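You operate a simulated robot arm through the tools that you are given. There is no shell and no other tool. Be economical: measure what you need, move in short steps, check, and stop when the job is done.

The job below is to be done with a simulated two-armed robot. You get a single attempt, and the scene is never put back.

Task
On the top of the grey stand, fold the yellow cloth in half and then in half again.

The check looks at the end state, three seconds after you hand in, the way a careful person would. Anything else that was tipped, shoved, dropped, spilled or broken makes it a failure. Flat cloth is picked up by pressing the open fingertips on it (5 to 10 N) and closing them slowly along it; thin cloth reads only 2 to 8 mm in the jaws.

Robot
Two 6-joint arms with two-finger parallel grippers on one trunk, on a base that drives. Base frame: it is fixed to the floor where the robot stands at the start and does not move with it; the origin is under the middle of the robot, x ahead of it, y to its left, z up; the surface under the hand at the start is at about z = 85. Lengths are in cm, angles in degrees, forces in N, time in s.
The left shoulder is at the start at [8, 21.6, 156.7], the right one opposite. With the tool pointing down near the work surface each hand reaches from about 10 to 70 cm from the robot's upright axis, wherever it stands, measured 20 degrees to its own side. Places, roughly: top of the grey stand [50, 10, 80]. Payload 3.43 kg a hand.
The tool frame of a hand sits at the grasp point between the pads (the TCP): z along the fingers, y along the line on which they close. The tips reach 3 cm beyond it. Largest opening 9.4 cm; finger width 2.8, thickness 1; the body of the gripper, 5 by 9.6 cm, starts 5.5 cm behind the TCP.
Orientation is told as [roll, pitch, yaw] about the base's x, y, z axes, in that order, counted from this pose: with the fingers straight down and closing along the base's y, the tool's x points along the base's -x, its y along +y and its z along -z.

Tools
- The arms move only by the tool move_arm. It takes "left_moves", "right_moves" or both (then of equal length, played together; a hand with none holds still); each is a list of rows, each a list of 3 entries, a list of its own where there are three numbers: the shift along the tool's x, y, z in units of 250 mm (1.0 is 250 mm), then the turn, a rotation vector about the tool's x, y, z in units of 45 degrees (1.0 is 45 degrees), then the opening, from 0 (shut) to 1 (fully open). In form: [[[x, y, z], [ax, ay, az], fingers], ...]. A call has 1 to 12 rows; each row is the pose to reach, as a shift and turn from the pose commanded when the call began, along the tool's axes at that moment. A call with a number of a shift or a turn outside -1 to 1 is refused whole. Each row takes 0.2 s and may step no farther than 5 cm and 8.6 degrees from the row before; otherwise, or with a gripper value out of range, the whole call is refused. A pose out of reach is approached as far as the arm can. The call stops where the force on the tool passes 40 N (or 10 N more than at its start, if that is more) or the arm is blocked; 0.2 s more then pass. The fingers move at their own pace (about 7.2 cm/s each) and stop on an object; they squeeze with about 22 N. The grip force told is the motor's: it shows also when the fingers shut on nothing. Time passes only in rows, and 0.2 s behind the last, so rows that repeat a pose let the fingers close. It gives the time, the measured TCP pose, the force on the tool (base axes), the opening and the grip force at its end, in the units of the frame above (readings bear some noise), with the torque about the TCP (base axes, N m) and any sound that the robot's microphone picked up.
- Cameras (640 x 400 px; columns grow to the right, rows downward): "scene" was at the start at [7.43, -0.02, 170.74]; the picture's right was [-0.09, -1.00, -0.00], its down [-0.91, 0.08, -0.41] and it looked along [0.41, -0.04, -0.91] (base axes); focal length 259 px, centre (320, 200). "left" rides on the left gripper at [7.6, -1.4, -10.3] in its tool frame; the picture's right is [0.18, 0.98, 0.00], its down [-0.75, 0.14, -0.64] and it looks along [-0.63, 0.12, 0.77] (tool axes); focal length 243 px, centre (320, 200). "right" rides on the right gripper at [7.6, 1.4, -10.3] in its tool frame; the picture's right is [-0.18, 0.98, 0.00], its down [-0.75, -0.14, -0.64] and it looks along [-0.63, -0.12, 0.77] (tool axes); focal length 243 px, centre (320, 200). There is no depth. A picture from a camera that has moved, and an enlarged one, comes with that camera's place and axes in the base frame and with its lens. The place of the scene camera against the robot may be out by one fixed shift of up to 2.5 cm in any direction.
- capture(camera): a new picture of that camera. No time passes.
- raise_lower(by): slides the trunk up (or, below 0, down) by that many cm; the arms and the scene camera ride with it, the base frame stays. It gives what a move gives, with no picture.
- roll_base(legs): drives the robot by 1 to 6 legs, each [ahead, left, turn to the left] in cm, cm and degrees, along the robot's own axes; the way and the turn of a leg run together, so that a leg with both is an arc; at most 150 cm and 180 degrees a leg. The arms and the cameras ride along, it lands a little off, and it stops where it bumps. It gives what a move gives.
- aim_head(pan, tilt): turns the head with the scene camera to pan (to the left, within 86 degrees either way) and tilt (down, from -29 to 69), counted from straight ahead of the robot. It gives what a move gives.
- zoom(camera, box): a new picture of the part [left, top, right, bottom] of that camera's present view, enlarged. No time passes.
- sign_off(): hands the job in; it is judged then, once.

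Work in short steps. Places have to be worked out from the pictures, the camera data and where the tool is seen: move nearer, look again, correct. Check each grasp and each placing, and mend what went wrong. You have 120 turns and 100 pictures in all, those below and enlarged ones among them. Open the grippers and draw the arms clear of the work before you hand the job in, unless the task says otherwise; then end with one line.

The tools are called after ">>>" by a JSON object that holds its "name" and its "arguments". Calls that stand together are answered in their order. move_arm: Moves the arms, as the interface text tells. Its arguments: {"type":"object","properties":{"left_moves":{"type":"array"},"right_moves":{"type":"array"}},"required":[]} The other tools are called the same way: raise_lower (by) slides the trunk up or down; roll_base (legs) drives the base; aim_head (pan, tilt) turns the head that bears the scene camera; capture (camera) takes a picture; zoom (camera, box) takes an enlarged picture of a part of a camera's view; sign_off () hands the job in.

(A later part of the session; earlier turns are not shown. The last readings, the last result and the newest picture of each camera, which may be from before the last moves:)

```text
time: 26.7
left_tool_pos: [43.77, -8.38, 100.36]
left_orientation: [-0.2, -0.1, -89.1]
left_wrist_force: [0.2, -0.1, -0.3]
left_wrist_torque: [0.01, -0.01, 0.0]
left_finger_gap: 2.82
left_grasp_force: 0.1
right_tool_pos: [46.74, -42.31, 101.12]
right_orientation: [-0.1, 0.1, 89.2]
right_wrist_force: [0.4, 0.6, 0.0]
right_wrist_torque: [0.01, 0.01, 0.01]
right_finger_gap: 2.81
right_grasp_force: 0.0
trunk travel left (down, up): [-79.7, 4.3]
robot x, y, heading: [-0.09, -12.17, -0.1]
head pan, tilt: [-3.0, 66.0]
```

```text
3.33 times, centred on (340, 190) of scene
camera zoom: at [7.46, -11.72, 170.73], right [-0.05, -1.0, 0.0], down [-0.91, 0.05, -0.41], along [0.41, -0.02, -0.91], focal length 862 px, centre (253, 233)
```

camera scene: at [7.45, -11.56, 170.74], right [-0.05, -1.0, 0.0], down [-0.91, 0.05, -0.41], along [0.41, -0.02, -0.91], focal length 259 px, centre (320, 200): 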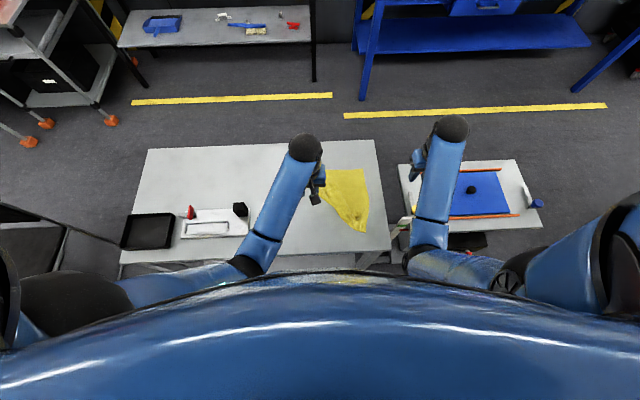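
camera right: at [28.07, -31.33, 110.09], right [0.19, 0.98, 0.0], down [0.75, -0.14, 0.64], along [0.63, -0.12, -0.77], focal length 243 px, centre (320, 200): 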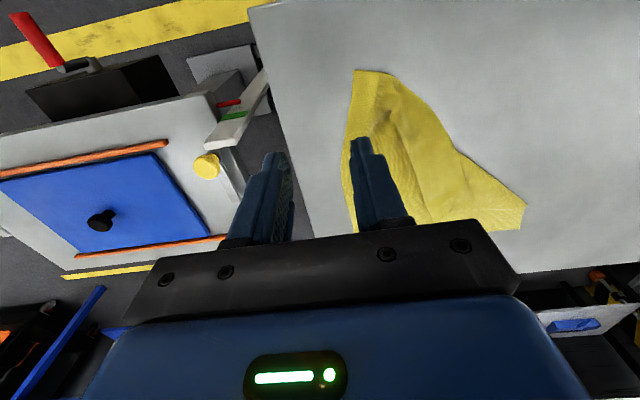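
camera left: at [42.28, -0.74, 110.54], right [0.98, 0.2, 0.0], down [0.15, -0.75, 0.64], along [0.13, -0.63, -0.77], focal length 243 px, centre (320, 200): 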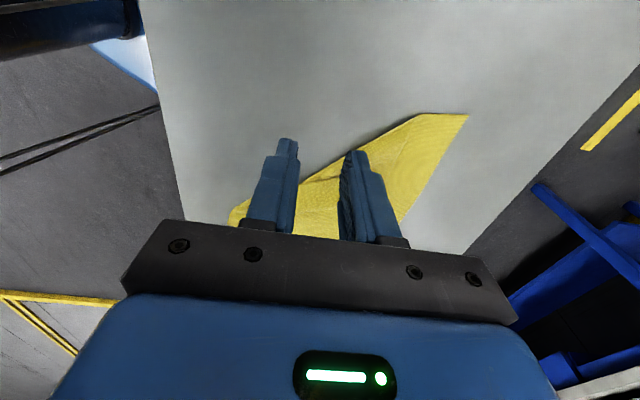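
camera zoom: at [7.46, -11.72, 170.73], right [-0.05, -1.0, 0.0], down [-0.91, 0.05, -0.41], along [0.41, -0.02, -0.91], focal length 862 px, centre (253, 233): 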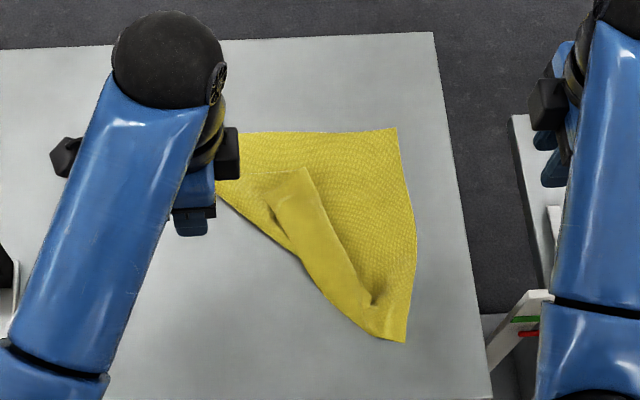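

Axes check out for the yawed left hand (tool x = +y, tool y = +x). I'll move it over the folded corner D, near (53,-19.5), about 1 cm above the cloth.

>>> {"name": "move_arm", "arguments": {"left_moves": [[[-0.11, 0.09, 0.05], [0, 0, 0], 0.3], [[-0.22, 0.18, 0.12], [0, 0, 0], 0.3], [[-0.33, 0.27, 0.22], [0, 0, 0], 0.3], [[-0.44, 0.356, 0.3], [0, 0, 0], 0.3], [[-0.44, 0.356, 0.4], [0, 0, 0], 0.3], [[-0.44, 0.356, 0.444], [0, 0, 0], 0.3], [[-0.44, 0.356, 0.444], [0, 0, 0], 0.3]]}}

>>> {"name": "capture", "arguments": {"camera": "left"}}

>>> {"name": "capture", "arguments": {"camera": "right"}}

```text
time: 28.3
left_tool_pos: [53.05, -19.29, 89.25]
left_orientation: [-0.1, 0.0, -89.0]
left_wrist_force: [0.6, 0.5, -1.0]
left_wrist_torque: [0.01, 0.0, 0.04]
left_finger_gap: 2.84
left_grasp_force: 0.1
right_tool_pos: [46.88, -42.35, 101.02]
right_orientation: [-0.1, 0.1, 89.0]
right_wrist_force: [-0.5, 0.5, 0.5]
right_wrist_torque: [0.04, 0.0, 0.01]
right_finger_gap: 2.82
right_grasp_force: 0.1
trunk travel left (down, up): [-79.7, 4.3]
robot x, y, heading: [0.01, -12.01, -0.0]
head pan, tilt: [-3.0, 66.0]
```

```text
68 pictures are left
camera left: at [51.37, -11.65, 99.44], right [0.98, 0.2, 0.0], down [0.15, -0.75, 0.64], along [0.13, -0.63, -0.77], focal length 243 px, centre (320, 200)
```

left: 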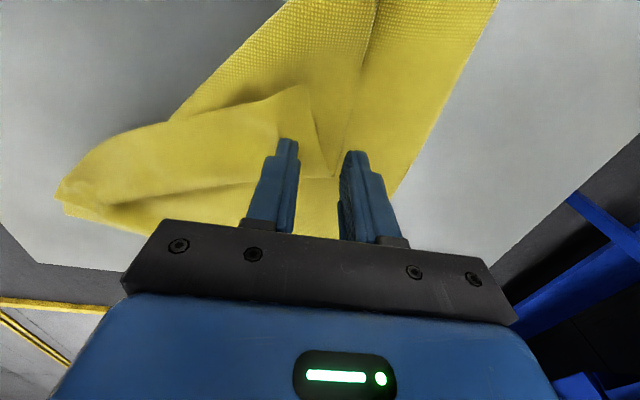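

```text
67 pictures are left
camera right: at [45.25, -50.1, 111.37], right [-0.98, 0.2, 0.0], down [0.15, 0.75, 0.64], along [0.13, 0.63, -0.77], focal length 243 px, centre (320, 200)
```

right: 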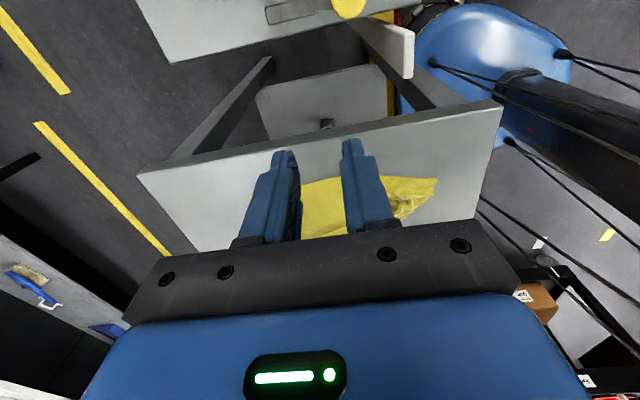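

D's corner (54.3,-20.7) sits between the fingertips. I'll press down and close slowly.

>>> {"name": "move_arm", "arguments": {"left_moves": [[[0, 0, 0.02], [0, 0, 0], 0.3], [[0, 0, 0.036], [0, 0, 0], 0.3], [[0, 0, 0.046], [0, 0, 0], 0.3], [[0, 0, 0.046], [0, 0, 0], 0.3]]}}

```text
time: 29.3
left_tool_pos: [53.03, -19.16, 88.3]
left_orientation: [-0.1, -0.1, -89.0]
left_wrist_force: [-0.3, 0.7, 7.5]
left_wrist_torque: [0.02, 0.13, 0.0]
left_finger_gap: 2.81
left_grasp_force: 0.0
right_tool_pos: [46.66, -42.45, 101.16]
right_orientation: [-0.1, 0.1, 89.1]
right_wrist_force: [1.0, -0.9, 0.6]
right_wrist_torque: [0.01, -0.02, -0.02]
right_finger_gap: 2.81
right_grasp_force: 0.1
trunk travel left (down, up): [-79.7, 4.3]
robot x, y, heading: [-0.02, -11.86, 0.1]
head pan, tilt: [-3.0, 66.0]
```

It's pressing at 7.5 N, so I'll close slowly.

>>> {"name": "move_arm", "arguments": {"left_moves": [[[0, 0, 0], [0, 0, 0], 0.27], [[0, 0, 0], [0, 0, 0], 0.24], [[0, 0, 0], [0, 0, 0], 0.21], [[0, 0, 0], [0, 0, 0], 0.18], [[0, 0, 0], [0, 0, 0], 0.15], [[0, 0, 0], [0, 0, 0], 0.12], [[0, 0, 0], [0, 0, 0], 0.09], [[0, 0, 0], [0, 0, 0], 0.06], [[0, 0, 0], [0, 0, 0], 0.03], [[0, 0, 0], [0, 0, 0], 0], [[0, 0, 0], [0, 0, 0], 0], [[0, 0, 0], [0, 0, 0], 0]]}}

>>> {"name": "capture", "arguments": {"camera": "left"}}

```text
time: 31.9
left_tool_pos: [52.94, -19.25, 88.15]
left_orientation: [0.0, -0.1, -89.1]
left_wrist_force: [2.4, 0.0, 15.2]
left_wrist_torque: [0.07, -0.01, -0.02]
left_finger_gap: 0.26
left_grasp_force: 21.9
right_tool_pos: [46.69, -42.36, 101.2]
right_orientation: [-0.3, 0.2, 89.1]
right_wrist_force: [0.0, 0.1, 0.0]
right_wrist_torque: [0.0, 0.0, -0.01]
right_finger_gap: 2.83
right_grasp_force: 0.0
trunk travel left (down, up): [-79.7, 4.3]
robot x, y, heading: [0.09, -11.99, -0.1]
head pan, tilt: [-3.0, 66.0]
```

```text
66 pictures are left
camera left: at [51.3, -11.61, 98.39], right [0.98, 0.2, 0.0], down [0.15, -0.75, 0.64], along [0.13, -0.63, -0.77], focal length 243 px, centre (320, 200)
```

left: 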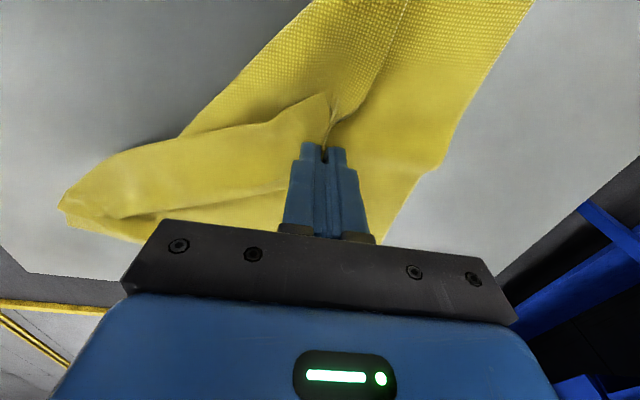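

It's gripped with a 2.6 mm gap. I'll lift a little and check that only the flap comes up.

>>> {"name": "move_arm", "arguments": {"left_moves": [[[0, 0, -0.05], [0, 0, 0], 0], [[0, -0.02, -0.1], [0, 0, 0], 0], [[0, -0.05, -0.16], [0, 0, 0], 0], [[0.02, -0.08, -0.2], [0, 0, 0], 0], [[0.02, -0.08, -0.2], [0, 0, 0], 0]]}}

>>> {"name": "capture", "arguments": {"camera": "left"}}

>>> {"name": "zoom", "arguments": {"camera": "scene", "box": [260, 130, 420, 250]}}

```text
time: 33.1
left_tool_pos: [50.96, -18.71, 92.97]
left_orientation: [-0.1, 0.0, -89.0]
left_wrist_force: [0.2, -0.6, 0.2]
left_wrist_torque: [-0.02, 0.02, -0.03]
left_finger_gap: 0.23
left_grasp_force: 21.7
right_tool_pos: [46.71, -42.46, 101.13]
right_orientation: [-0.2, 0.0, 89.2]
right_wrist_force: [-0.2, -0.1, -0.5]
right_wrist_torque: [-0.01, 0.01, 0.03]
right_finger_gap: 2.81
right_grasp_force: 0.0
trunk travel left (down, up): [-79.7, 4.3]
robot x, y, heading: [-0.26, -12.04, 0.0]
head pan, tilt: [-3.0, 66.0]
```

```text
65 pictures are left
camera left: at [49.34, -11.17, 103.3], right [0.98, 0.2, 0.0], down [0.15, -0.75, 0.64], along [0.13, -0.63, -0.77], focal length 243 px, centre (320, 200)
```

left: 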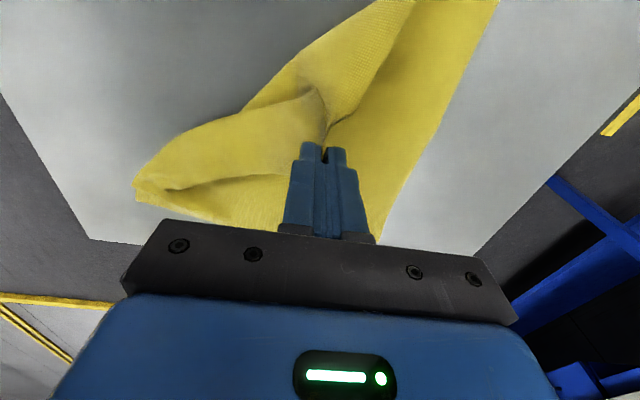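

```text
3.33 times, centred on (340, 190) of scene
camera zoom: at [7.48, -11.73, 170.73], right [-0.05, -1.0, 0.0], down [-0.91, 0.05, -0.41], along [0.41, -0.02, -0.91], focal length 862 px, centre (253, 233)
```

zoom: 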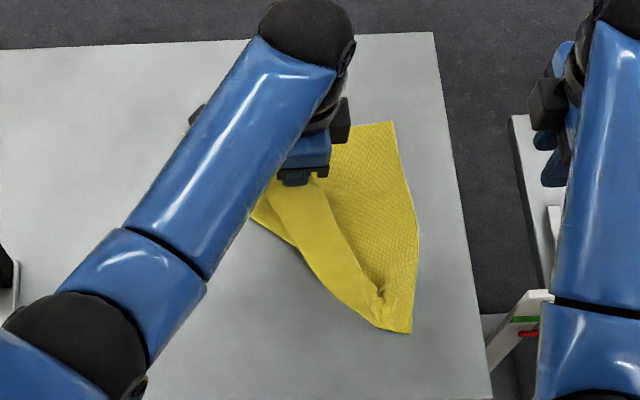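

I can't tell whether the lower layer is caught too. I'll lift higher to see.

>>> {"name": "move_arm", "arguments": {"left_moves": [[[0.03, -0.08, -0.08], [0, 0, 0], 0], [[0.06, -0.14, -0.16], [0, 0, 0], 0], [[0.09, -0.2, -0.24], [0, 0, 0], 0], [[0.09, -0.2, -0.24], [0, 0, 0], 0]]}}

>>> {"name": "capture", "arguments": {"camera": "left"}}

>>> {"name": "capture", "arguments": {"camera": "right"}}

>>> {"name": "zoom", "arguments": {"camera": "scene", "box": [260, 130, 420, 250]}}

```text
time: 34.1
left_tool_pos: [45.97, -16.51, 98.85]
left_orientation: [-0.2, 0.0, -89.1]
left_wrist_force: [-0.4, 0.3, 0.0]
left_wrist_torque: [-0.02, -0.03, -0.02]
left_finger_gap: 0.27
left_grasp_force: 22.1
right_tool_pos: [46.94, -42.5, 101.02]
right_orientation: [-0.2, 0.0, 89.1]
right_wrist_force: [1.1, -0.1, -0.4]
right_wrist_torque: [-0.01, 0.02, -0.01]
right_finger_gap: 2.81
right_grasp_force: 0.1
trunk travel left (down, up): [-79.7, 4.3]
robot x, y, heading: [0.14, -11.92, -0.2]
head pan, tilt: [-3.0, 66.0]
```

```text
63 pictures are left
camera left: at [44.3, -8.98, 109.26], right [0.98, 0.2, 0.0], down [0.15, -0.75, 0.64], along [0.13, -0.63, -0.77], focal length 243 px, centre (320, 200)
```

left: 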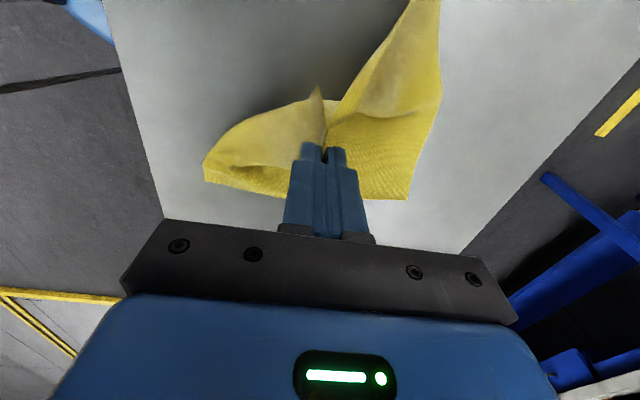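

```text
62 pictures are left
camera right: at [45.26, -50.09, 111.38], right [-0.98, 0.2, 0.0], down [0.15, 0.75, 0.64], along [0.13, 0.63, -0.77], focal length 243 px, centre (320, 200)
```

right: 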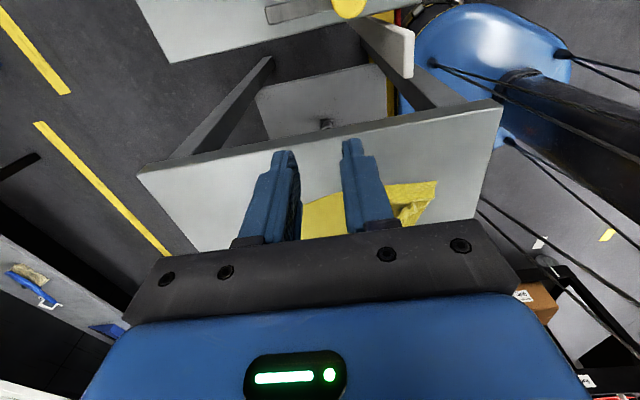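

```text
3.33 times, centred on (340, 190) of scene
camera zoom: at [7.48, -11.74, 170.73], right [-0.05, -1.0, 0.0], down [-0.91, 0.05, -0.41], along [0.41, -0.02, -0.91], focal length 862 px, centre (253, 233)
```

zoom: 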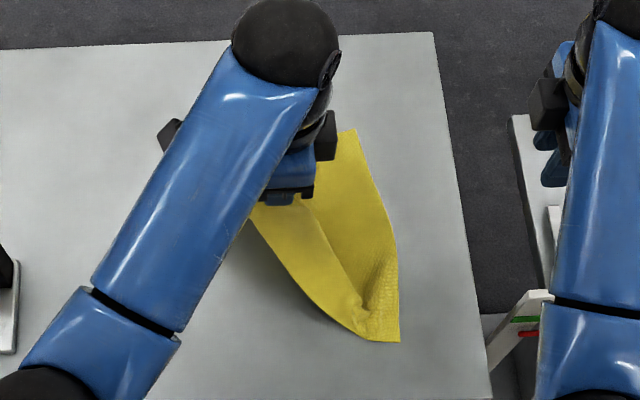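

Both layers are caught, so I'll put this back and release. Better plan: grip the far corners A and B (single layer) with both hands and lift the whole far edge. The flap will hang open, and I can then lay the cloth down folded.

>>> {"name": "move_arm", "arguments": {"left_moves": [[[-0.03, 0.07, 0.08], [0, 0, 0], 0], [[-0.06, 0.14, 0.16], [0, 0, 0], 0], [[-0.09, 0.21, 0.25], [0, 0, 0], 0], [[-0.108, 0.28, 0.34], [0, 0, 0], 0], [[-0.108, 0.28, 0.41], [0, 0, 0], 0], [[-0.108, 0.28, 0.41], [0, 0, 0], 0.15], [[-0.108, 0.28, 0.41], [0, 0, 0], 0.3], [[-0.108, 0.28, 0.34], [0, 0, 0], 0.3], [[-0.108, 0.28, 0.2], [0, 0, 0], 0.3], [[0.0, 0.2, 0.05], [0, 0, 0], 0.3], [[0.15, 0.15, -0.05], [0, 0, 0], 0.3], [[0.3, 0.15, -0.05], [0, 0, 0], 0.3]]}}

>>> {"name": "move_arm", "arguments": {"left_moves": [[[0.15, 0, 0], [0, 0, 0], 0.3], [[0.3, 0, 0], [0, 0, 0], 0.3], [[0.3, 0, 0], [0, 0, 0], 0.3]]}}

>>> {"name": "zoom", "arguments": {"camera": "scene", "box": [260, 130, 420, 250]}}

>>> {"name": "capture", "arguments": {"camera": "left"}}

```text
refused: row 10 steps farther than a row can; nothing moved
```

```text
time: 34.9
left_tool_pos: [45.79, -9.08, 98.97]
left_orientation: [-0.2, 0.0, -89.1]
left_wrist_force: [0.5, -1.0, 0.1]
left_wrist_torque: [0.04, 0.02, 0.0]
left_finger_gap: 2.83
left_grasp_force: 0.1
right_tool_pos: [46.78, -42.41, 101.09]
right_orientation: [-0.1, 0.0, 89.2]
right_wrist_force: [0.9, 0.6, -0.4]
right_wrist_torque: [0.0, -0.03, 0.01]
right_finger_gap: 2.83
right_grasp_force: 0.0
trunk travel left (down, up): [-79.7, 4.3]
robot x, y, heading: [-0.08, -11.47, 0.2]
head pan, tilt: [-3.0, 66.0]
```

```text
3.33 times, centred on (340, 190) of scene
camera zoom: at [7.48, -11.82, 170.73], right [-0.05, -1.0, 0.0], down [-0.91, 0.05, -0.41], along [0.41, -0.02, -0.91], focal length 862 px, centre (253, 233)
```

zoom: 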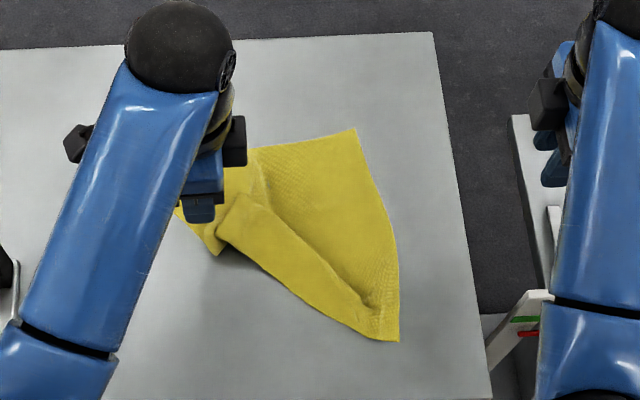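

```text
59 pictures are left
camera left: at [44.18, -1.5, 109.21], right [0.98, 0.2, 0.0], down [0.15, -0.75, 0.64], along [0.13, -0.63, -0.77], focal length 243 px, centre (320, 200)
```

left: 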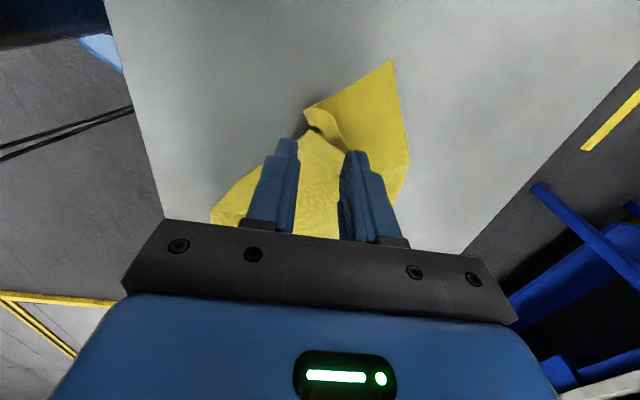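

The first call was refused and the second opened the hand in mid-air, so the cloth just dropped. I'll move the left hand aside to see it.

>>> {"name": "move_arm", "arguments": {"left_moves": [[[0.15, 0, -0.05], [0, 0, 0], 0.3], [[0.3, 0, -0.05], [0, 0, 0], 0.3], [[0.45, 0, -0.05], [0, 0, 0], 0.3], [[0.45, 0, -0.05], [0, 0, 0], 0.3]]}}

>>> {"name": "zoom", "arguments": {"camera": "scene", "box": [260, 130, 420, 250]}}

>>> {"name": "capture", "arguments": {"camera": "left"}}

```text
time: 35.9
left_tool_pos: [45.56, 2.26, 100.3]
left_orientation: [-0.2, 0.1, -89.2]
left_wrist_force: [-0.8, 0.1, 0.2]
left_wrist_torque: [-0.03, -0.01, -0.02]
left_finger_gap: 2.81
left_grasp_force: 0.0
right_tool_pos: [46.81, -42.34, 101.02]
right_orientation: [-0.1, 0.0, 89.2]
right_wrist_force: [-0.7, -0.5, 0.8]
right_wrist_torque: [0.01, 0.0, 0.0]
right_finger_gap: 2.81
right_grasp_force: 0.0
trunk travel left (down, up): [-79.7, 4.3]
robot x, y, heading: [-0.23, -11.99, 0.0]
head pan, tilt: [-3.0, 66.0]
```

```text
3.33 times, centred on (340, 190) of scene
camera zoom: at [7.46, -11.75, 170.73], right [-0.05, -1.0, 0.0], down [-0.91, 0.05, -0.41], along [0.41, -0.02, -0.91], focal length 862 px, centre (253, 233)
```

zoom: 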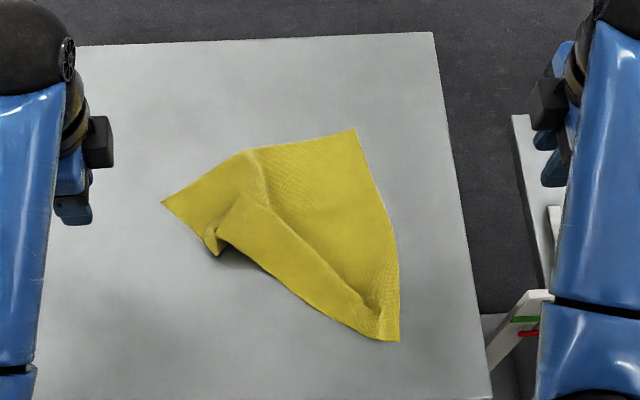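

```text
57 pictures are left
camera left: at [43.94, 9.79, 110.51], right [0.98, 0.2, 0.0], down [0.15, -0.75, 0.64], along [0.13, -0.63, -0.77], focal length 243 px, centre (320, 200)
```

left: 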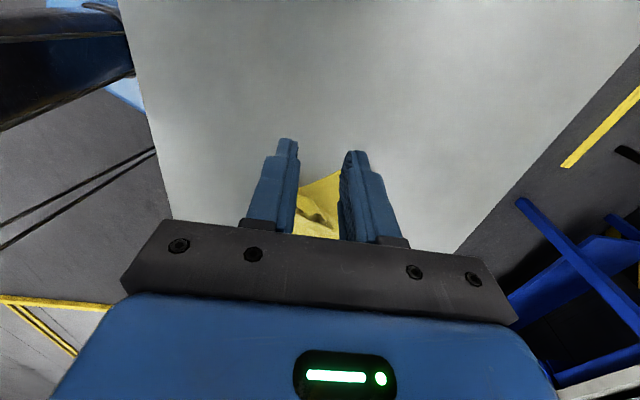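

Now A is near (51,-3.7), B near (59.4,-26) and C near (33.6,-28). I'll bring both hands above the A and B ends of that edge, yawed 20° to match it.

>>> {"name": "move_arm", "arguments": {"left_moves": [[[-0.05, 0.03, 0.02], [0, 0, -0.1], 0.3], [[-0.11, 0.06, 0.08], [0, 0, -0.2], 0.3], [[-0.17, 0.09, 0.16], [0, 0, -0.3], 0.3], [[-0.23, 0.12, 0.24], [0, 0, -0.4], 0.3], [[-0.29, 0.15, 0.32], [0, 0, -0.444], 0.3], [[-0.336, 0.164, 0.39], [0, 0, -0.444], 0.3], [[-0.336, 0.164, 0.39], [0, 0, -0.444], 0.3]], "right_moves": [[[-0.12, -0.07, 0.02], [0, 0, -0.1], 0.3], [[-0.25, -0.14, 0.06], [0, 0, -0.2], 0.3], [[-0.38, -0.21, 0.1], [0, 0, -0.3], 0.3], [[-0.51, -0.29, 0.16], [0, 0, -0.4], 0.3], [[-0.62, -0.37, 0.26], [0, 0, -0.444], 0.3], [[-0.688, -0.408, 0.4], [0, 0, -0.444], 0.3], [[-0.688, -0.408, 0.42], [0, 0, -0.444], 0.3]]}}

>>> {"name": "capture", "arguments": {"camera": "left"}}

>>> {"name": "capture", "arguments": {"camera": "right"}}

```text
time: 37.5
left_tool_pos: [49.91, -6.25, 90.57]
left_orientation: [-0.1, 0.1, -69.0]
left_wrist_force: [0.1, 0.0, 0.6]
left_wrist_torque: [0.0, -0.01, 0.03]
left_finger_gap: 2.82
left_grasp_force: 0.1
right_tool_pos: [57.12, -25.47, 90.57]
right_orientation: [0.1, 0.0, 109.0]
right_wrist_force: [0.2, -0.2, 0.0]
right_wrist_torque: [0.02, 0.0, 0.0]
right_finger_gap: 2.8
right_grasp_force: 0.1
trunk travel left (down, up): [-79.7, 4.3]
robot x, y, heading: [0.04, -11.86, -0.2]
head pan, tilt: [-3.0, 66.0]
```

```text
56 pictures are left
camera left: at [45.71, 0.38, 100.77], right [0.85, 0.52, 0.0], down [0.4, -0.65, 0.64], along [0.34, -0.55, -0.77], focal length 243 px, centre (320, 200)
```

left: 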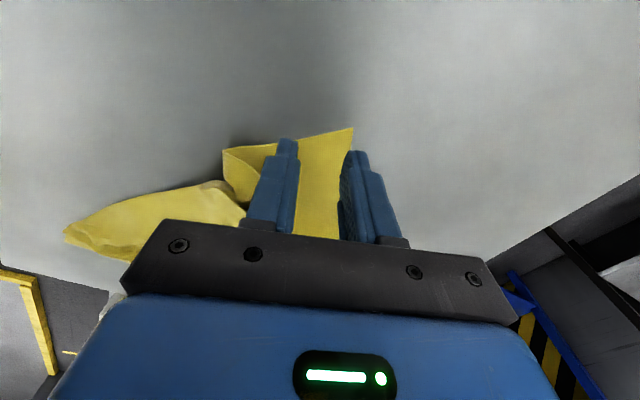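

```text
55 pictures are left
camera right: at [58.39, -33.13, 100.96], right [-0.99, -0.15, 0.0], down [-0.11, 0.76, 0.64], along [-0.09, 0.63, -0.77], focal length 243 px, centre (320, 200)
```

right: 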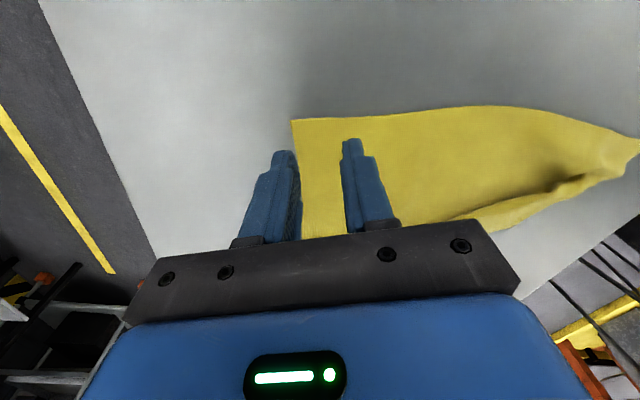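

The geometry checks out: the edge is 1.9 cm out from the left TCP and 1.7 cm from the right. I'll lower to contact.

>>> {"name": "move_arm", "arguments": {"left_moves": [[[0, 0, 0.04], [0, 0, 0], 0.3], [[0, 0, 0.075], [0, 0, 0], 0.3], [[0, 0, 0.09], [0, 0, 0], 0.3], [[0, 0, 0.1], [0, 0, 0], 0.3], [[0, 0, 0.1], [0, 0, 0], 0.3]], "right_moves": [[[0, 0, 0.04], [0, 0, 0], 0.3], [[0, 0, 0.075], [0, 0, 0], 0.3], [[0, 0, 0.09], [0, 0, 0], 0.3], [[0, 0, 0.1], [0, 0, 0], 0.3], [[0, 0, 0.1], [0, 0, 0], 0.3]]}}

```text
time: 38.7
left_tool_pos: [49.8, -6.13, 88.12]
left_orientation: [0.0, 0.0, -69.0]
left_wrist_force: [-0.1, -0.5, 4.3]
left_wrist_torque: [-0.02, -0.08, 0.04]
left_finger_gap: 2.8
left_grasp_force: 0.1
right_tool_pos: [57.13, -25.39, 88.1]
right_orientation: [0.0, 0.0, 109.1]
right_wrist_force: [-0.5, 0.1, -0.2]
right_wrist_torque: [0.01, -0.01, 0.02]
right_finger_gap: 2.82
right_grasp_force: 0.0
trunk travel left (down, up): [-79.7, 4.3]
robot x, y, heading: [0.06, -12.27, 0.2]
head pan, tilt: [-3.0, 66.0]
```

Left presses at 4 N and right isn't touching yet. I'll nudge both down a little and start closing slowly.

>>> {"name": "move_arm", "arguments": {"left_moves": [[[0, 0, 0.003], [0, 0, 0], 0.3], [[0, 0, 0.003], [0, 0, 0], 0.3], [[0, 0, 0.003], [0, 0, 0], 0.3]], "right_moves": [[[0, 0, 0.006], [0, 0, 0], 0.3], [[0, 0, 0.01], [0, 0, 0], 0.3], [[0, 0, 0.01], [0, 0, 0], 0.3]]}}

```text
time: 39.5
left_tool_pos: [49.65, -6.15, 88.13]
left_orientation: [0.0, -0.1, -69.2]
left_wrist_force: [2.6, 0.2, 10.8]
left_wrist_torque: [-0.1, -0.08, -0.01]
left_finger_gap: 2.8
left_grasp_force: 0.1
right_tool_pos: [57.2, -25.34, 88.06]
right_orientation: [-0.2, 0.1, 109.0]
right_wrist_force: [-0.6, -1.5, 14.2]
right_wrist_torque: [-0.18, 0.18, 0.04]
right_finger_gap: 2.82
right_grasp_force: 0.0
trunk travel left (down, up): [-79.7, 4.3]
robot x, y, heading: [-0.21, -11.63, -0.1]
head pan, tilt: [-3.0, 66.0]
```

Both are in contact, about 11 and 14 N. I'll ease off slightly and close slowly.

>>> {"name": "move_arm", "arguments": {"left_moves": [[[0, 0, -0.002], [0, 0, 0], 0.27], [[0, 0, -0.002], [0, 0, 0], 0.24], [[0, 0, -0.002], [0, 0, 0], 0.21], [[0, 0, -0.002], [0, 0, 0], 0.18], [[0, 0, -0.002], [0, 0, 0], 0.15], [[0, 0, -0.002], [0, 0, 0], 0.12], [[0, 0, -0.002], [0, 0, 0], 0.09], [[0, 0, -0.002], [0, 0, 0], 0.06], [[0, 0, -0.002], [0, 0, 0], 0.03], [[0, 0, -0.002], [0, 0, 0], 0], [[0, 0, -0.002], [0, 0, 0], 0], [[0, 0, -0.002], [0, 0, 0], 0]], "right_moves": [[[0, 0, -0.004], [0, 0, 0], 0.27], [[0, 0, -0.004], [0, 0, 0], 0.24], [[0, 0, -0.004], [0, 0, 0], 0.21], [[0, 0, -0.004], [0, 0, 0], 0.18], [[0, 0, -0.004], [0, 0, 0], 0.15], [[0, 0, -0.004], [0, 0, 0], 0.12], [[0, 0, -0.004], [0, 0, 0], 0.09], [[0, 0, -0.004], [0, 0, 0], 0.06], [[0, 0, -0.004], [0, 0, 0], 0.03], [[0, 0, -0.004], [0, 0, 0], 0], [[0, 0, -0.004], [0, 0, 0], 0], [[0, 0, -0.004], [0, 0, 0], 0]]}}

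>>> {"name": "capture", "arguments": {"camera": "left"}}

>>> {"name": "capture", "arguments": {"camera": "right"}}

```text
time: 42.1
left_tool_pos: [49.9, -6.07, 88.17]
left_orientation: [0.0, -0.1, -69.1]
left_wrist_force: [1.1, 0.7, 10.7]
left_wrist_torque: [0.01, -0.07, 0.0]
left_finger_gap: 0.2
left_grasp_force: 22.0
right_tool_pos: [57.14, -25.5, 88.13]
right_orientation: [-0.2, 0.1, 109.1]
right_wrist_force: [0.6, -0.3, 11.1]
right_wrist_torque: [-0.02, 0.04, -0.04]
right_finger_gap: 0.2
right_grasp_force: 22.3
trunk travel left (down, up): [-79.7, 4.3]
robot x, y, heading: [-0.03, -12.12, 0.0]
head pan, tilt: [-3.0, 66.0]
```

```text
54 pictures are left
camera left: at [45.55, 0.5, 98.34], right [0.85, 0.52, 0.0], down [0.4, -0.65, 0.64], along [0.34, -0.55, -0.77], focal length 243 px, centre (320, 200)
```

left: 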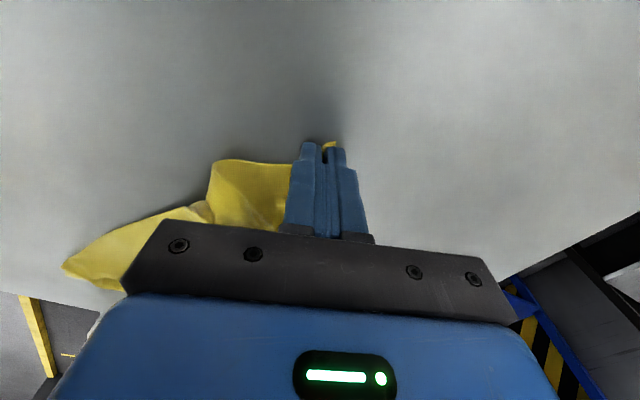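

```text
53 pictures are left
camera right: at [58.24, -33.09, 98.45], right [-0.99, -0.15, 0.0], down [-0.11, 0.76, 0.64], along [-0.09, 0.63, -0.77], focal length 243 px, centre (320, 200)
```

right: 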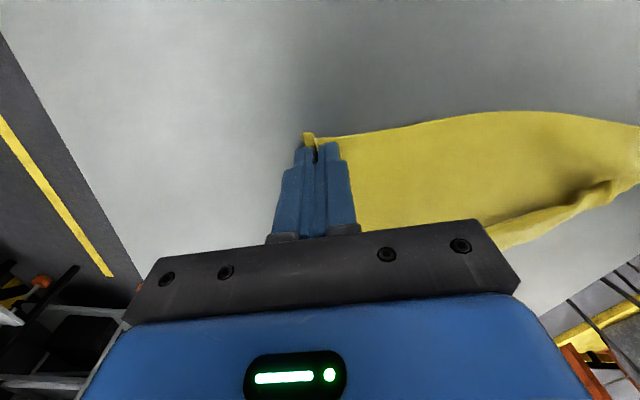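

Both corners are gripped (2 mm). I'll lift, align the edge with y (left at (51,-7.5), right at (51,-28)) and undo the 20° yaw.

>>> {"name": "move_arm", "arguments": {"left_moves": [[[0, 0, -0.08], [0, 0, 0.0], 0], [[-0.01, 0, -0.16], [0, 0, 0.1], 0], [[-0.025, 0.005, -0.24], [0, 0, 0.2], 0], [[-0.04, 0.01, -0.32], [0, 0, 0.3], 0], [[-0.055, 0.016, -0.4], [0, 0, 0.4], 0], [[-0.07, 0.016, -0.48], [0, 0, 0.444], 0], [[-0.07, 0.016, -0.48], [0, 0, 0.444], 0]], "right_moves": [[[0, 0, -0.08], [0, 0, 0], 0], [[0.0, 0.05, -0.16], [0, 0, 0.1], 0], [[0.005, 0.1, -0.24], [0, 0, 0.2], 0], [[0.01, 0.15, -0.32], [0, 0, 0.3], 0], [[0.015, 0.21, -0.4], [0, 0, 0.4], 0], [[0.015, 0.264, -0.48], [0, 0, 0.444], 0], [[0.015, 0.264, -0.48], [0, 0, 0.444], 0]]}}

>>> {"name": "capture", "arguments": {"camera": "left"}}

>>> {"name": "capture", "arguments": {"camera": "scene"}}

```text
time: 43.7
left_tool_pos: [50.79, -7.54, 99.87]
left_orientation: [-0.1, 0.0, -89.2]
left_wrist_force: [0.8, 0.4, -1.1]
left_wrist_torque: [0.0, 0.0, 0.03]
left_finger_gap: 0.17
left_grasp_force: 22.0
right_tool_pos: [51.26, -27.86, 99.81]
right_orientation: [0.2, 0.1, 88.9]
right_wrist_force: [-0.5, -0.3, -0.5]
right_wrist_torque: [0.04, 0.01, -0.03]
right_finger_gap: 0.21
right_grasp_force: 22.4
trunk travel left (down, up): [-79.7, 4.3]
robot x, y, heading: [-0.11, -12.38, -0.0]
head pan, tilt: [-3.0, 66.0]
```

```text
52 pictures are left
camera left: at [49.31, 0.02, 110.21], right [0.98, 0.2, 0.0], down [0.15, -0.75, 0.64], along [0.13, -0.63, -0.77], focal length 243 px, centre (320, 200)
```

left: 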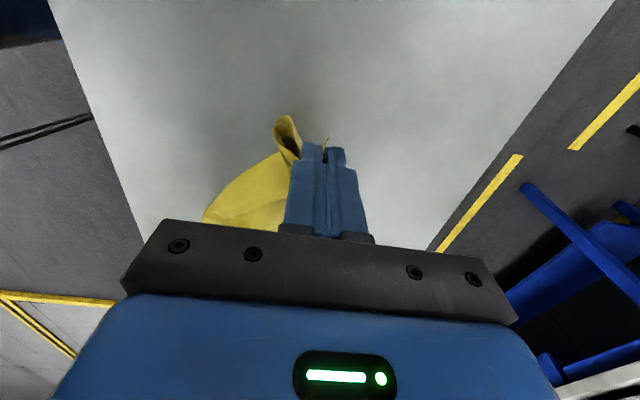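

```text
51 pictures are left
camera scene: at [7.52, -11.71, 170.73], right [-0.05, -1.0, 0.0], down [-0.91, 0.05, -0.41], along [0.41, -0.02, -0.91], focal length 259 px, centre (320, 200)
```

scene: 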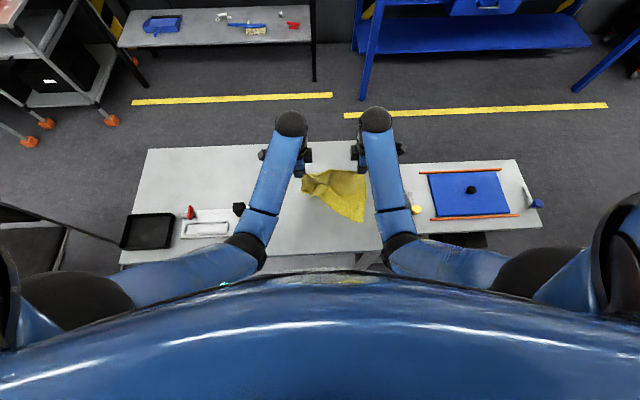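

Both hold. I'll raise further so the sheet hangs fully and D opens out.

>>> {"name": "move_arm", "arguments": {"left_moves": [[[0, 0, -0.1], [0, 0, 0], 0], [[0, 0, -0.2], [0, 0, 0], 0], [[0, 0, -0.3], [0, 0, 0], 0], [[0, 0, -0.4], [0, 0, 0], 0], [[0, 0, -0.5], [0, 0, 0], 0], [[0, 0, -0.6], [0, 0, 0], 0], [[0, 0, -0.6], [0, 0, 0], 0]], "right_moves": [[[0, 0, -0.1], [0, 0, 0], 0], [[0, 0, -0.2], [0, 0, 0], 0], [[0, 0, -0.3], [0, 0, 0], 0], [[0, 0, -0.4], [0, 0, 0], 0], [[0, 0, -0.5], [0, 0, 0], 0], [[0, 0, -0.6], [0, 0, 0], 0], [[0, 0, -0.6], [0, 0, 0], 0]]}}

>>> {"name": "zoom", "arguments": {"camera": "scene", "box": [240, 90, 440, 240]}}

>>> {"name": "capture", "arguments": {"camera": "left"}}

```text
time: 45.3
left_tool_pos: [55.72, -9.63, 106.39]
left_orientation: [-0.2, -0.1, -89.1]
left_wrist_force: [0.0, -0.5, 0.8]
left_wrist_torque: [0.0, -0.01, 0.04]
left_finger_gap: 0.23
left_grasp_force: 22.2
left hand out of reach, approached as far as the arm can: row 2, 3, 4, 5, 6, 7
right_tool_pos: [55.97, -27.35, 104.34]
right_orientation: [0.0, 0.0, 89.1]
right_wrist_force: [-0.7, -0.1, 0.1]
right_wrist_torque: [0.01, -0.01, 0.01]
right_finger_gap: 0.16
right_grasp_force: 21.8
right hand out of reach, approached as far as the arm can: row 2, 3, 4, 5, 6, 7
trunk travel left (down, up): [-79.7, 4.3]
robot x, y, heading: [0.57, -11.96, -0.1]
head pan, tilt: [-3.0, 66.0]
```

```text
2.67 times, centred on (340, 165) of scene
camera zoom: at [7.55, -11.74, 170.73], right [-0.05, -1.0, 0.0], down [-0.91, 0.05, -0.41], along [0.41, -0.02, -0.91], focal length 690 px, centre (267, 293)
```

zoom: 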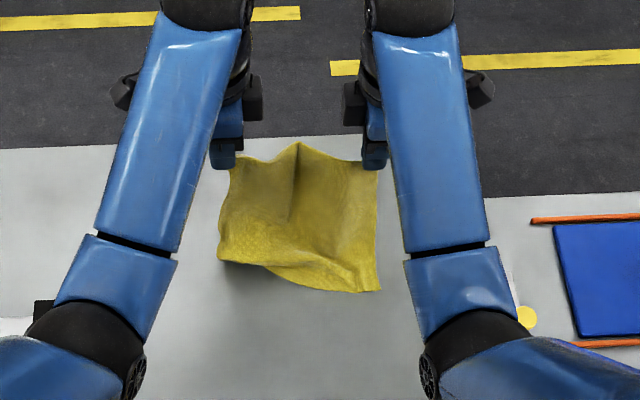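

```text
49 pictures are left
camera left: at [54.1, -2.09, 116.64], right [0.98, 0.2, 0.0], down [0.15, -0.75, 0.64], along [0.13, -0.63, -0.77], focal length 243 px, centre (320, 200)
```

left: 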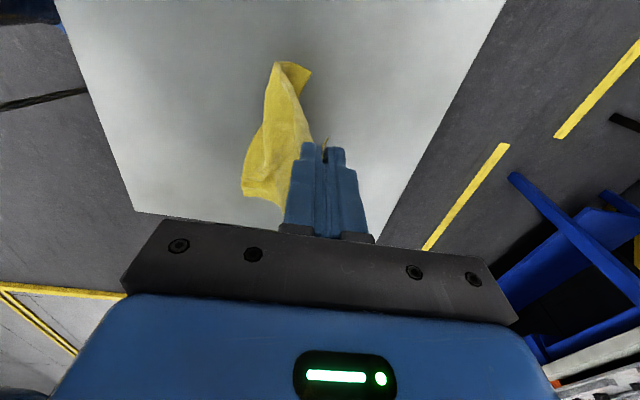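

The sheet has mostly opened, with only the D tip tucked under towards +x. The hands are at their height limit, so I'll raise the trunk. Then I'll back the base up with the sheet hanging and trail it forward flat.

>>> {"name": "raise_lower", "arguments": {"by": 4.0}}

>>> {"name": "roll_base", "arguments": {"legs": [[-15, 0, 0]]}}

>>> {"name": "zoom", "arguments": {"camera": "scene", "box": [240, 90, 440, 240]}}

>>> {"name": "capture", "arguments": {"camera": "left"}}

```text
time: 46.2
left_tool_pos: [55.53, -9.67, 110.48]
left_orientation: [0.0, -0.1, -89.1]
left_wrist_force: [-0.4, 0.4, -0.3]
left_wrist_torque: [-0.02, -0.02, 0.03]
left_finger_gap: 0.2
left_grasp_force: 21.9
right_tool_pos: [55.92, -27.2, 108.57]
right_orientation: [-0.1, 0.1, 89.1]
right_wrist_force: [1.3, 0.0, -0.6]
right_wrist_torque: [-0.01, 0.03, 0.02]
right_finger_gap: 0.17
right_grasp_force: 22.5
trunk travel left (down, up): [-83.7, 0.3]
robot x, y, heading: [-0.36, -11.93, -0.2]
head pan, tilt: [-3.0, 66.0]
```

```text
time: 47.5
left_tool_pos: [40.9, -9.61, 110.2]
left_orientation: [-0.2, -0.1, -89.0]
left_wrist_force: [0.0, -0.3, 1.3]
left_wrist_torque: [0.0, 0.01, 0.04]
left_finger_gap: 0.18
left_grasp_force: 22.0
right_tool_pos: [41.32, -27.35, 108.39]
right_orientation: [0.1, 0.0, 89.2]
right_wrist_force: [0.0, 0.6, 0.7]
right_wrist_torque: [-0.02, 0.02, 0.02]
right_finger_gap: 0.21
right_grasp_force: 22.2
trunk travel left (down, up): [-83.7, 0.3]
robot x, y, heading: [-14.89, -11.58, 0.1]
head pan, tilt: [-3.0, 66.0]
```

```text
2.67 times, centred on (340, 165) of scene
camera zoom: at [-7.03, -11.73, 174.69], right [-0.05, -1.0, 0.0], down [-0.91, 0.05, -0.4], along [0.4, -0.02, -0.92], focal length 690 px, centre (267, 293)
```

zoom: 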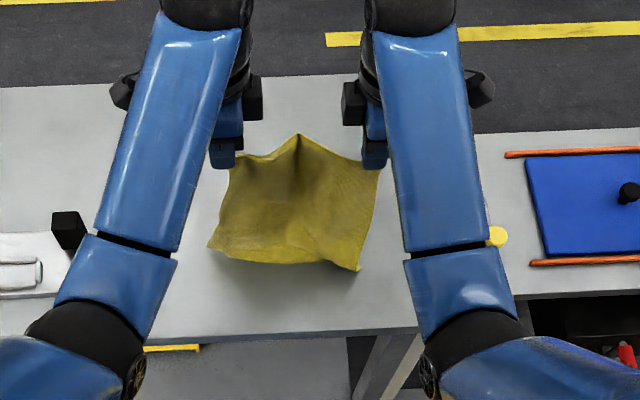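

```text
47 pictures are left
camera left: at [39.36, -2.05, 120.48], right [0.98, 0.2, 0.0], down [0.16, -0.75, 0.64], along [0.13, -0.63, -0.77], focal length 243 px, centre (320, 200)
```

left: 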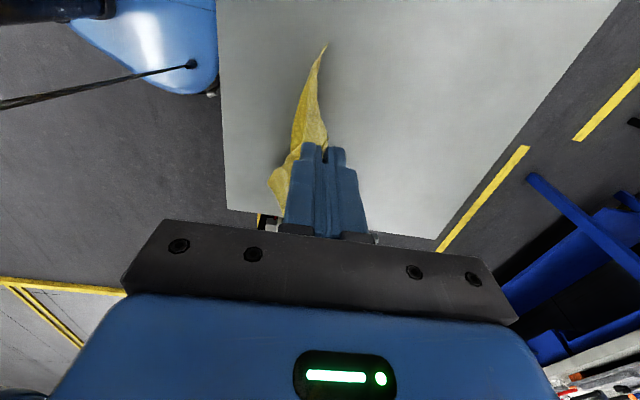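

The sheet hangs fully open now. I'll start laying it down by moving the arms forward and down, also spreading the hands to 20.3 cm.

>>> {"name": "move_arm", "arguments": {"left_moves": [[[0.016, 0.05, 0.08], [0, 0, 0], 0], [[0.032, 0.1, 0.16], [0, 0, 0], 0], [[0.048, 0.15, 0.24], [0, 0, 0], 0], [[0.064, 0.18, 0.33], [0, 0, 0], 0], [[0.064, 0.2, 0.412], [0, 0, 0], 0], [[0.064, 0.2, 0.412], [0, 0, 0], 0]], "right_moves": [[[0.01, -0.05, 0.06], [0, 0, 0], 0], [[0.02, -0.1, 0.13], [0, 0, 0], 0], [[0.03, -0.15, 0.2], [0, 0, 0], 0], [[0.036, -0.18, 0.27], [0, 0, 0], 0], [[0.036, -0.2, 0.34], [0, 0, 0], 0], [[0.036, -0.2, 0.34], [0, 0, 0], 0]]}}

>>> {"name": "roll_base", "arguments": {"legs": [[15, 0, 0]]}}

>>> {"name": "zoom", "arguments": {"camera": "scene", "box": [240, 90, 440, 240]}}

>>> {"name": "capture", "arguments": {"camera": "left"}}

```text
time: 49.0
left_tool_pos: [45.79, -7.84, 100.02]
left_orientation: [0.0, -0.1, -89.0]
left_wrist_force: [-0.2, 0.1, -0.6]
left_wrist_torque: [-0.02, -0.02, 0.01]
left_finger_gap: 0.18
left_grasp_force: 21.8
right_tool_pos: [46.01, -28.29, 99.98]
right_orientation: [0.0, 0.0, 89.1]
right_wrist_force: [0.0, 0.1, -0.9]
right_wrist_torque: [0.0, 0.02, 0.02]
right_finger_gap: 0.17
right_grasp_force: 22.1
trunk travel left (down, up): [-83.7, 0.3]
robot x, y, heading: [-14.79, -11.91, -0.3]
head pan, tilt: [-3.0, 66.0]
```

```text
time: 50.3
left_tool_pos: [60.35, -7.88, 100.31]
left_orientation: [0.0, -0.1, -89.0]
left_wrist_force: [-0.2, 0.2, 0.6]
left_wrist_torque: [0.01, -0.02, 0.0]
left_finger_gap: 0.19
left_grasp_force: 21.7
right_tool_pos: [60.64, -28.18, 100.27]
right_orientation: [-0.2, 0.1, 89.2]
right_wrist_force: [-0.5, 0.7, 0.1]
right_wrist_torque: [-0.01, -0.03, 0.03]
right_finger_gap: 0.18
right_grasp_force: 22.9
trunk travel left (down, up): [-83.7, 0.3]
robot x, y, heading: [0.09, -12.03, 0.2]
head pan, tilt: [-3.0, 66.0]
```

```text
2.67 times, centred on (340, 165) of scene
camera zoom: at [6.97, -11.71, 174.77], right [-0.05, -1.0, 0.0], down [-0.91, 0.05, -0.41], along [0.41, -0.02, -0.91], focal length 690 px, centre (267, 293)
```

zoom: 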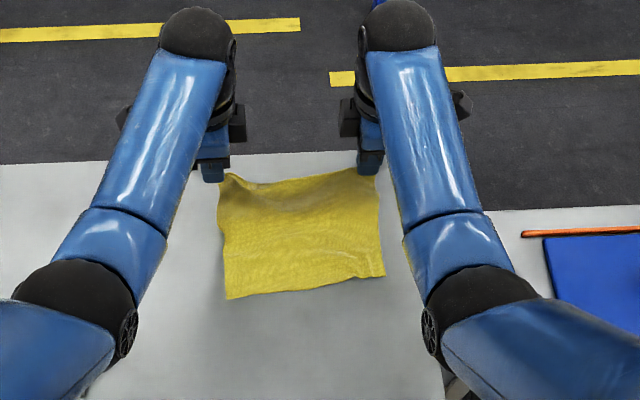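

```text
45 pictures are left
camera left: at [58.81, -0.3, 110.53], right [0.98, 0.2, 0.0], down [0.15, -0.75, 0.64], along [0.13, -0.63, -0.77], focal length 243 px, centre (320, 200)
```

left: 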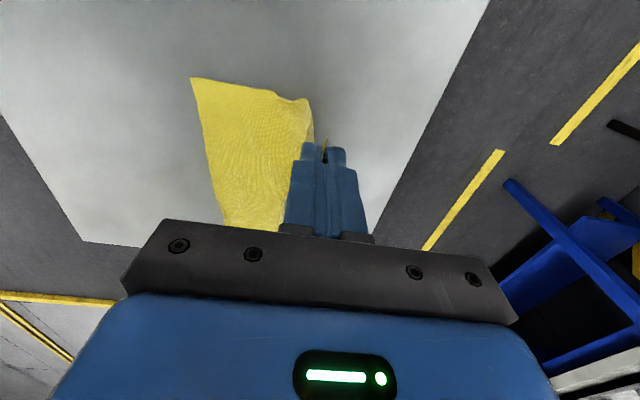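

The lower half lies flat, with the near edge DC at about x=47.8 (left) to 50 (right) and slack bellying forward. Before folding the held edge back over DC, I'll check C with the right camera.

>>> {"name": "capture", "arguments": {"camera": "right"}}

```text
44 pictures are left
camera right: at [59.1, -35.91, 110.53], right [-0.98, 0.2, 0.0], down [0.15, 0.75, 0.64], along [0.13, 0.63, -0.77], focal length 243 px, centre (320, 200)
```

right: 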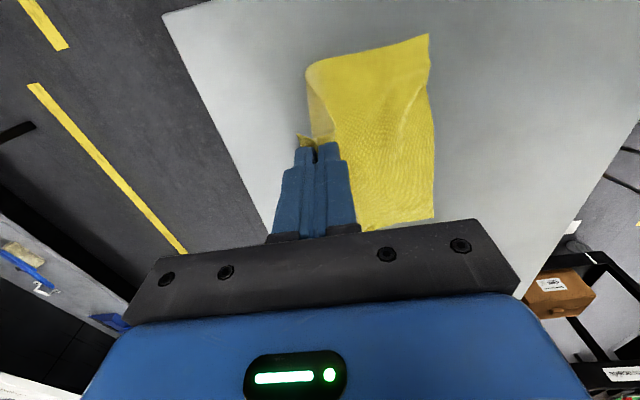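

C is at (50.4,-31.5), D at (47.9,-8.5), and the belly already sits at x≈61. Now I'll fold back with the tips tilting away, bringing AB onto DC.

>>> {"name": "move_arm", "arguments": {"left_moves": [[[-0.008, -0.064, 0.021], [-0.111, 0, 0], 0], [[-0.016, -0.135, 0.042], [-0.222, 0, 0], 0], [[-0.025, -0.205, 0.068], [-0.333, 0, 0], 0], [[-0.035, -0.275, 0.1], [-0.444, 0, 0], 0], [[-0.045, -0.337, 0.144], [-0.555, 0, 0], 0], [[-0.055, -0.386, 0.196], [-0.666, 0, 0], 0], [[-0.065, -0.431, 0.258], [-0.777, 0, 0], 0], [[-0.075, -0.467, 0.336], [-0.888, 0, 0], 0], [[-0.08, -0.495, 0.4], [-0.99, 0, 0], 0], [[-0.08, -0.495, 0.4], [-0.99, 0, 0], 0]], "right_moves": [[[0.006, 0.054, 0.021], [0.111, 0, 0], 0], [[0.012, 0.113, 0.042], [0.222, 0, 0], 0], [[0.018, 0.172, 0.068], [0.333, 0, 0], 0], [[0.024, 0.231, 0.1], [0.444, 0, 0], 0], [[0.03, 0.283, 0.144], [0.555, 0, 0], 0], [[0.036, 0.324, 0.196], [0.666, 0, 0], 0], [[0.042, 0.362, 0.258], [0.777, 0, 0], 0], [[0.05, 0.392, 0.336], [0.888, 0, 0], 0], [[0.056, 0.418, 0.4], [0.99, 0, 0], 0], [[0.056, 0.418, 0.4], [0.99, 0, 0], 0]]}}

>>> {"name": "capture", "arguments": {"camera": "left"}}

>>> {"name": "capture", "arguments": {"camera": "right"}}

>>> {"name": "zoom", "arguments": {"camera": "scene", "box": [240, 110, 440, 260]}}

```text
time: 52.5
left_tool_pos: [48.38, -10.05, 90.15]
left_orientation: [44.6, -0.2, -89.0]
left_wrist_force: [-0.3, 0.6, 0.0]
left_wrist_torque: [0.03, -0.01, -0.04]
left_finger_gap: 0.18
left_grasp_force: 22.3
right_tool_pos: [50.56, -29.39, 90.14]
right_orientation: [-44.8, 0.0, 89.1]
right_wrist_force: [1.2, -0.7, -0.4]
right_wrist_torque: [-0.01, 0.02, -0.01]
right_finger_gap: 0.18
right_grasp_force: 22.2
trunk travel left (down, up): [-83.7, 0.3]
robot x, y, heading: [-0.12, -12.1, -0.1]
head pan, tilt: [-3.0, 66.0]
```

```text
43 pictures are left
camera left: at [39.99, -2.61, 96.41], right [0.7, 0.2, 0.69], down [-0.34, -0.76, 0.56], along [0.63, -0.62, -0.46], focal length 243 px, centre (320, 200)
```

left: 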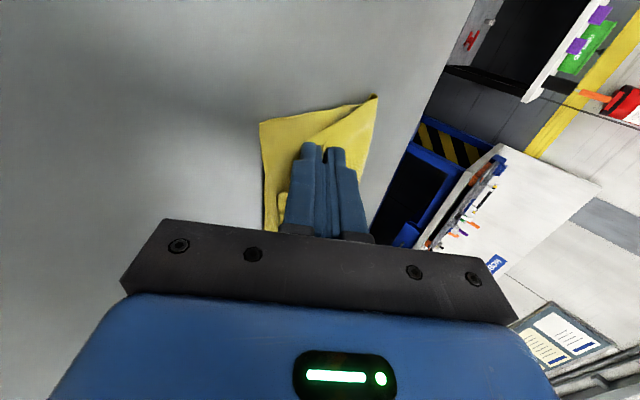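

```text
42 pictures are left
camera right: at [42.2, -37.02, 96.37], right [-0.7, 0.19, -0.69], down [-0.34, 0.76, 0.56], along [0.63, 0.62, -0.46], focal length 243 px, centre (320, 200)
```

right: 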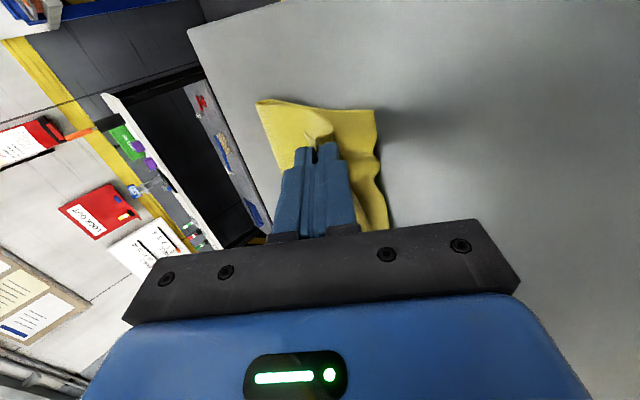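

```text
2.67 times, centred on (340, 185) of scene
camera zoom: at [7.52, -11.7, 174.73], right [-0.05, -1.0, 0.0], down [-0.91, 0.05, -0.41], along [0.41, -0.02, -0.91], focal length 690 px, centre (267, 240)
```

zoom: 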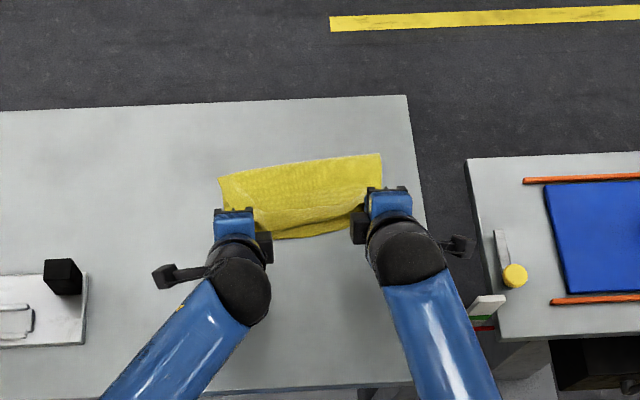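

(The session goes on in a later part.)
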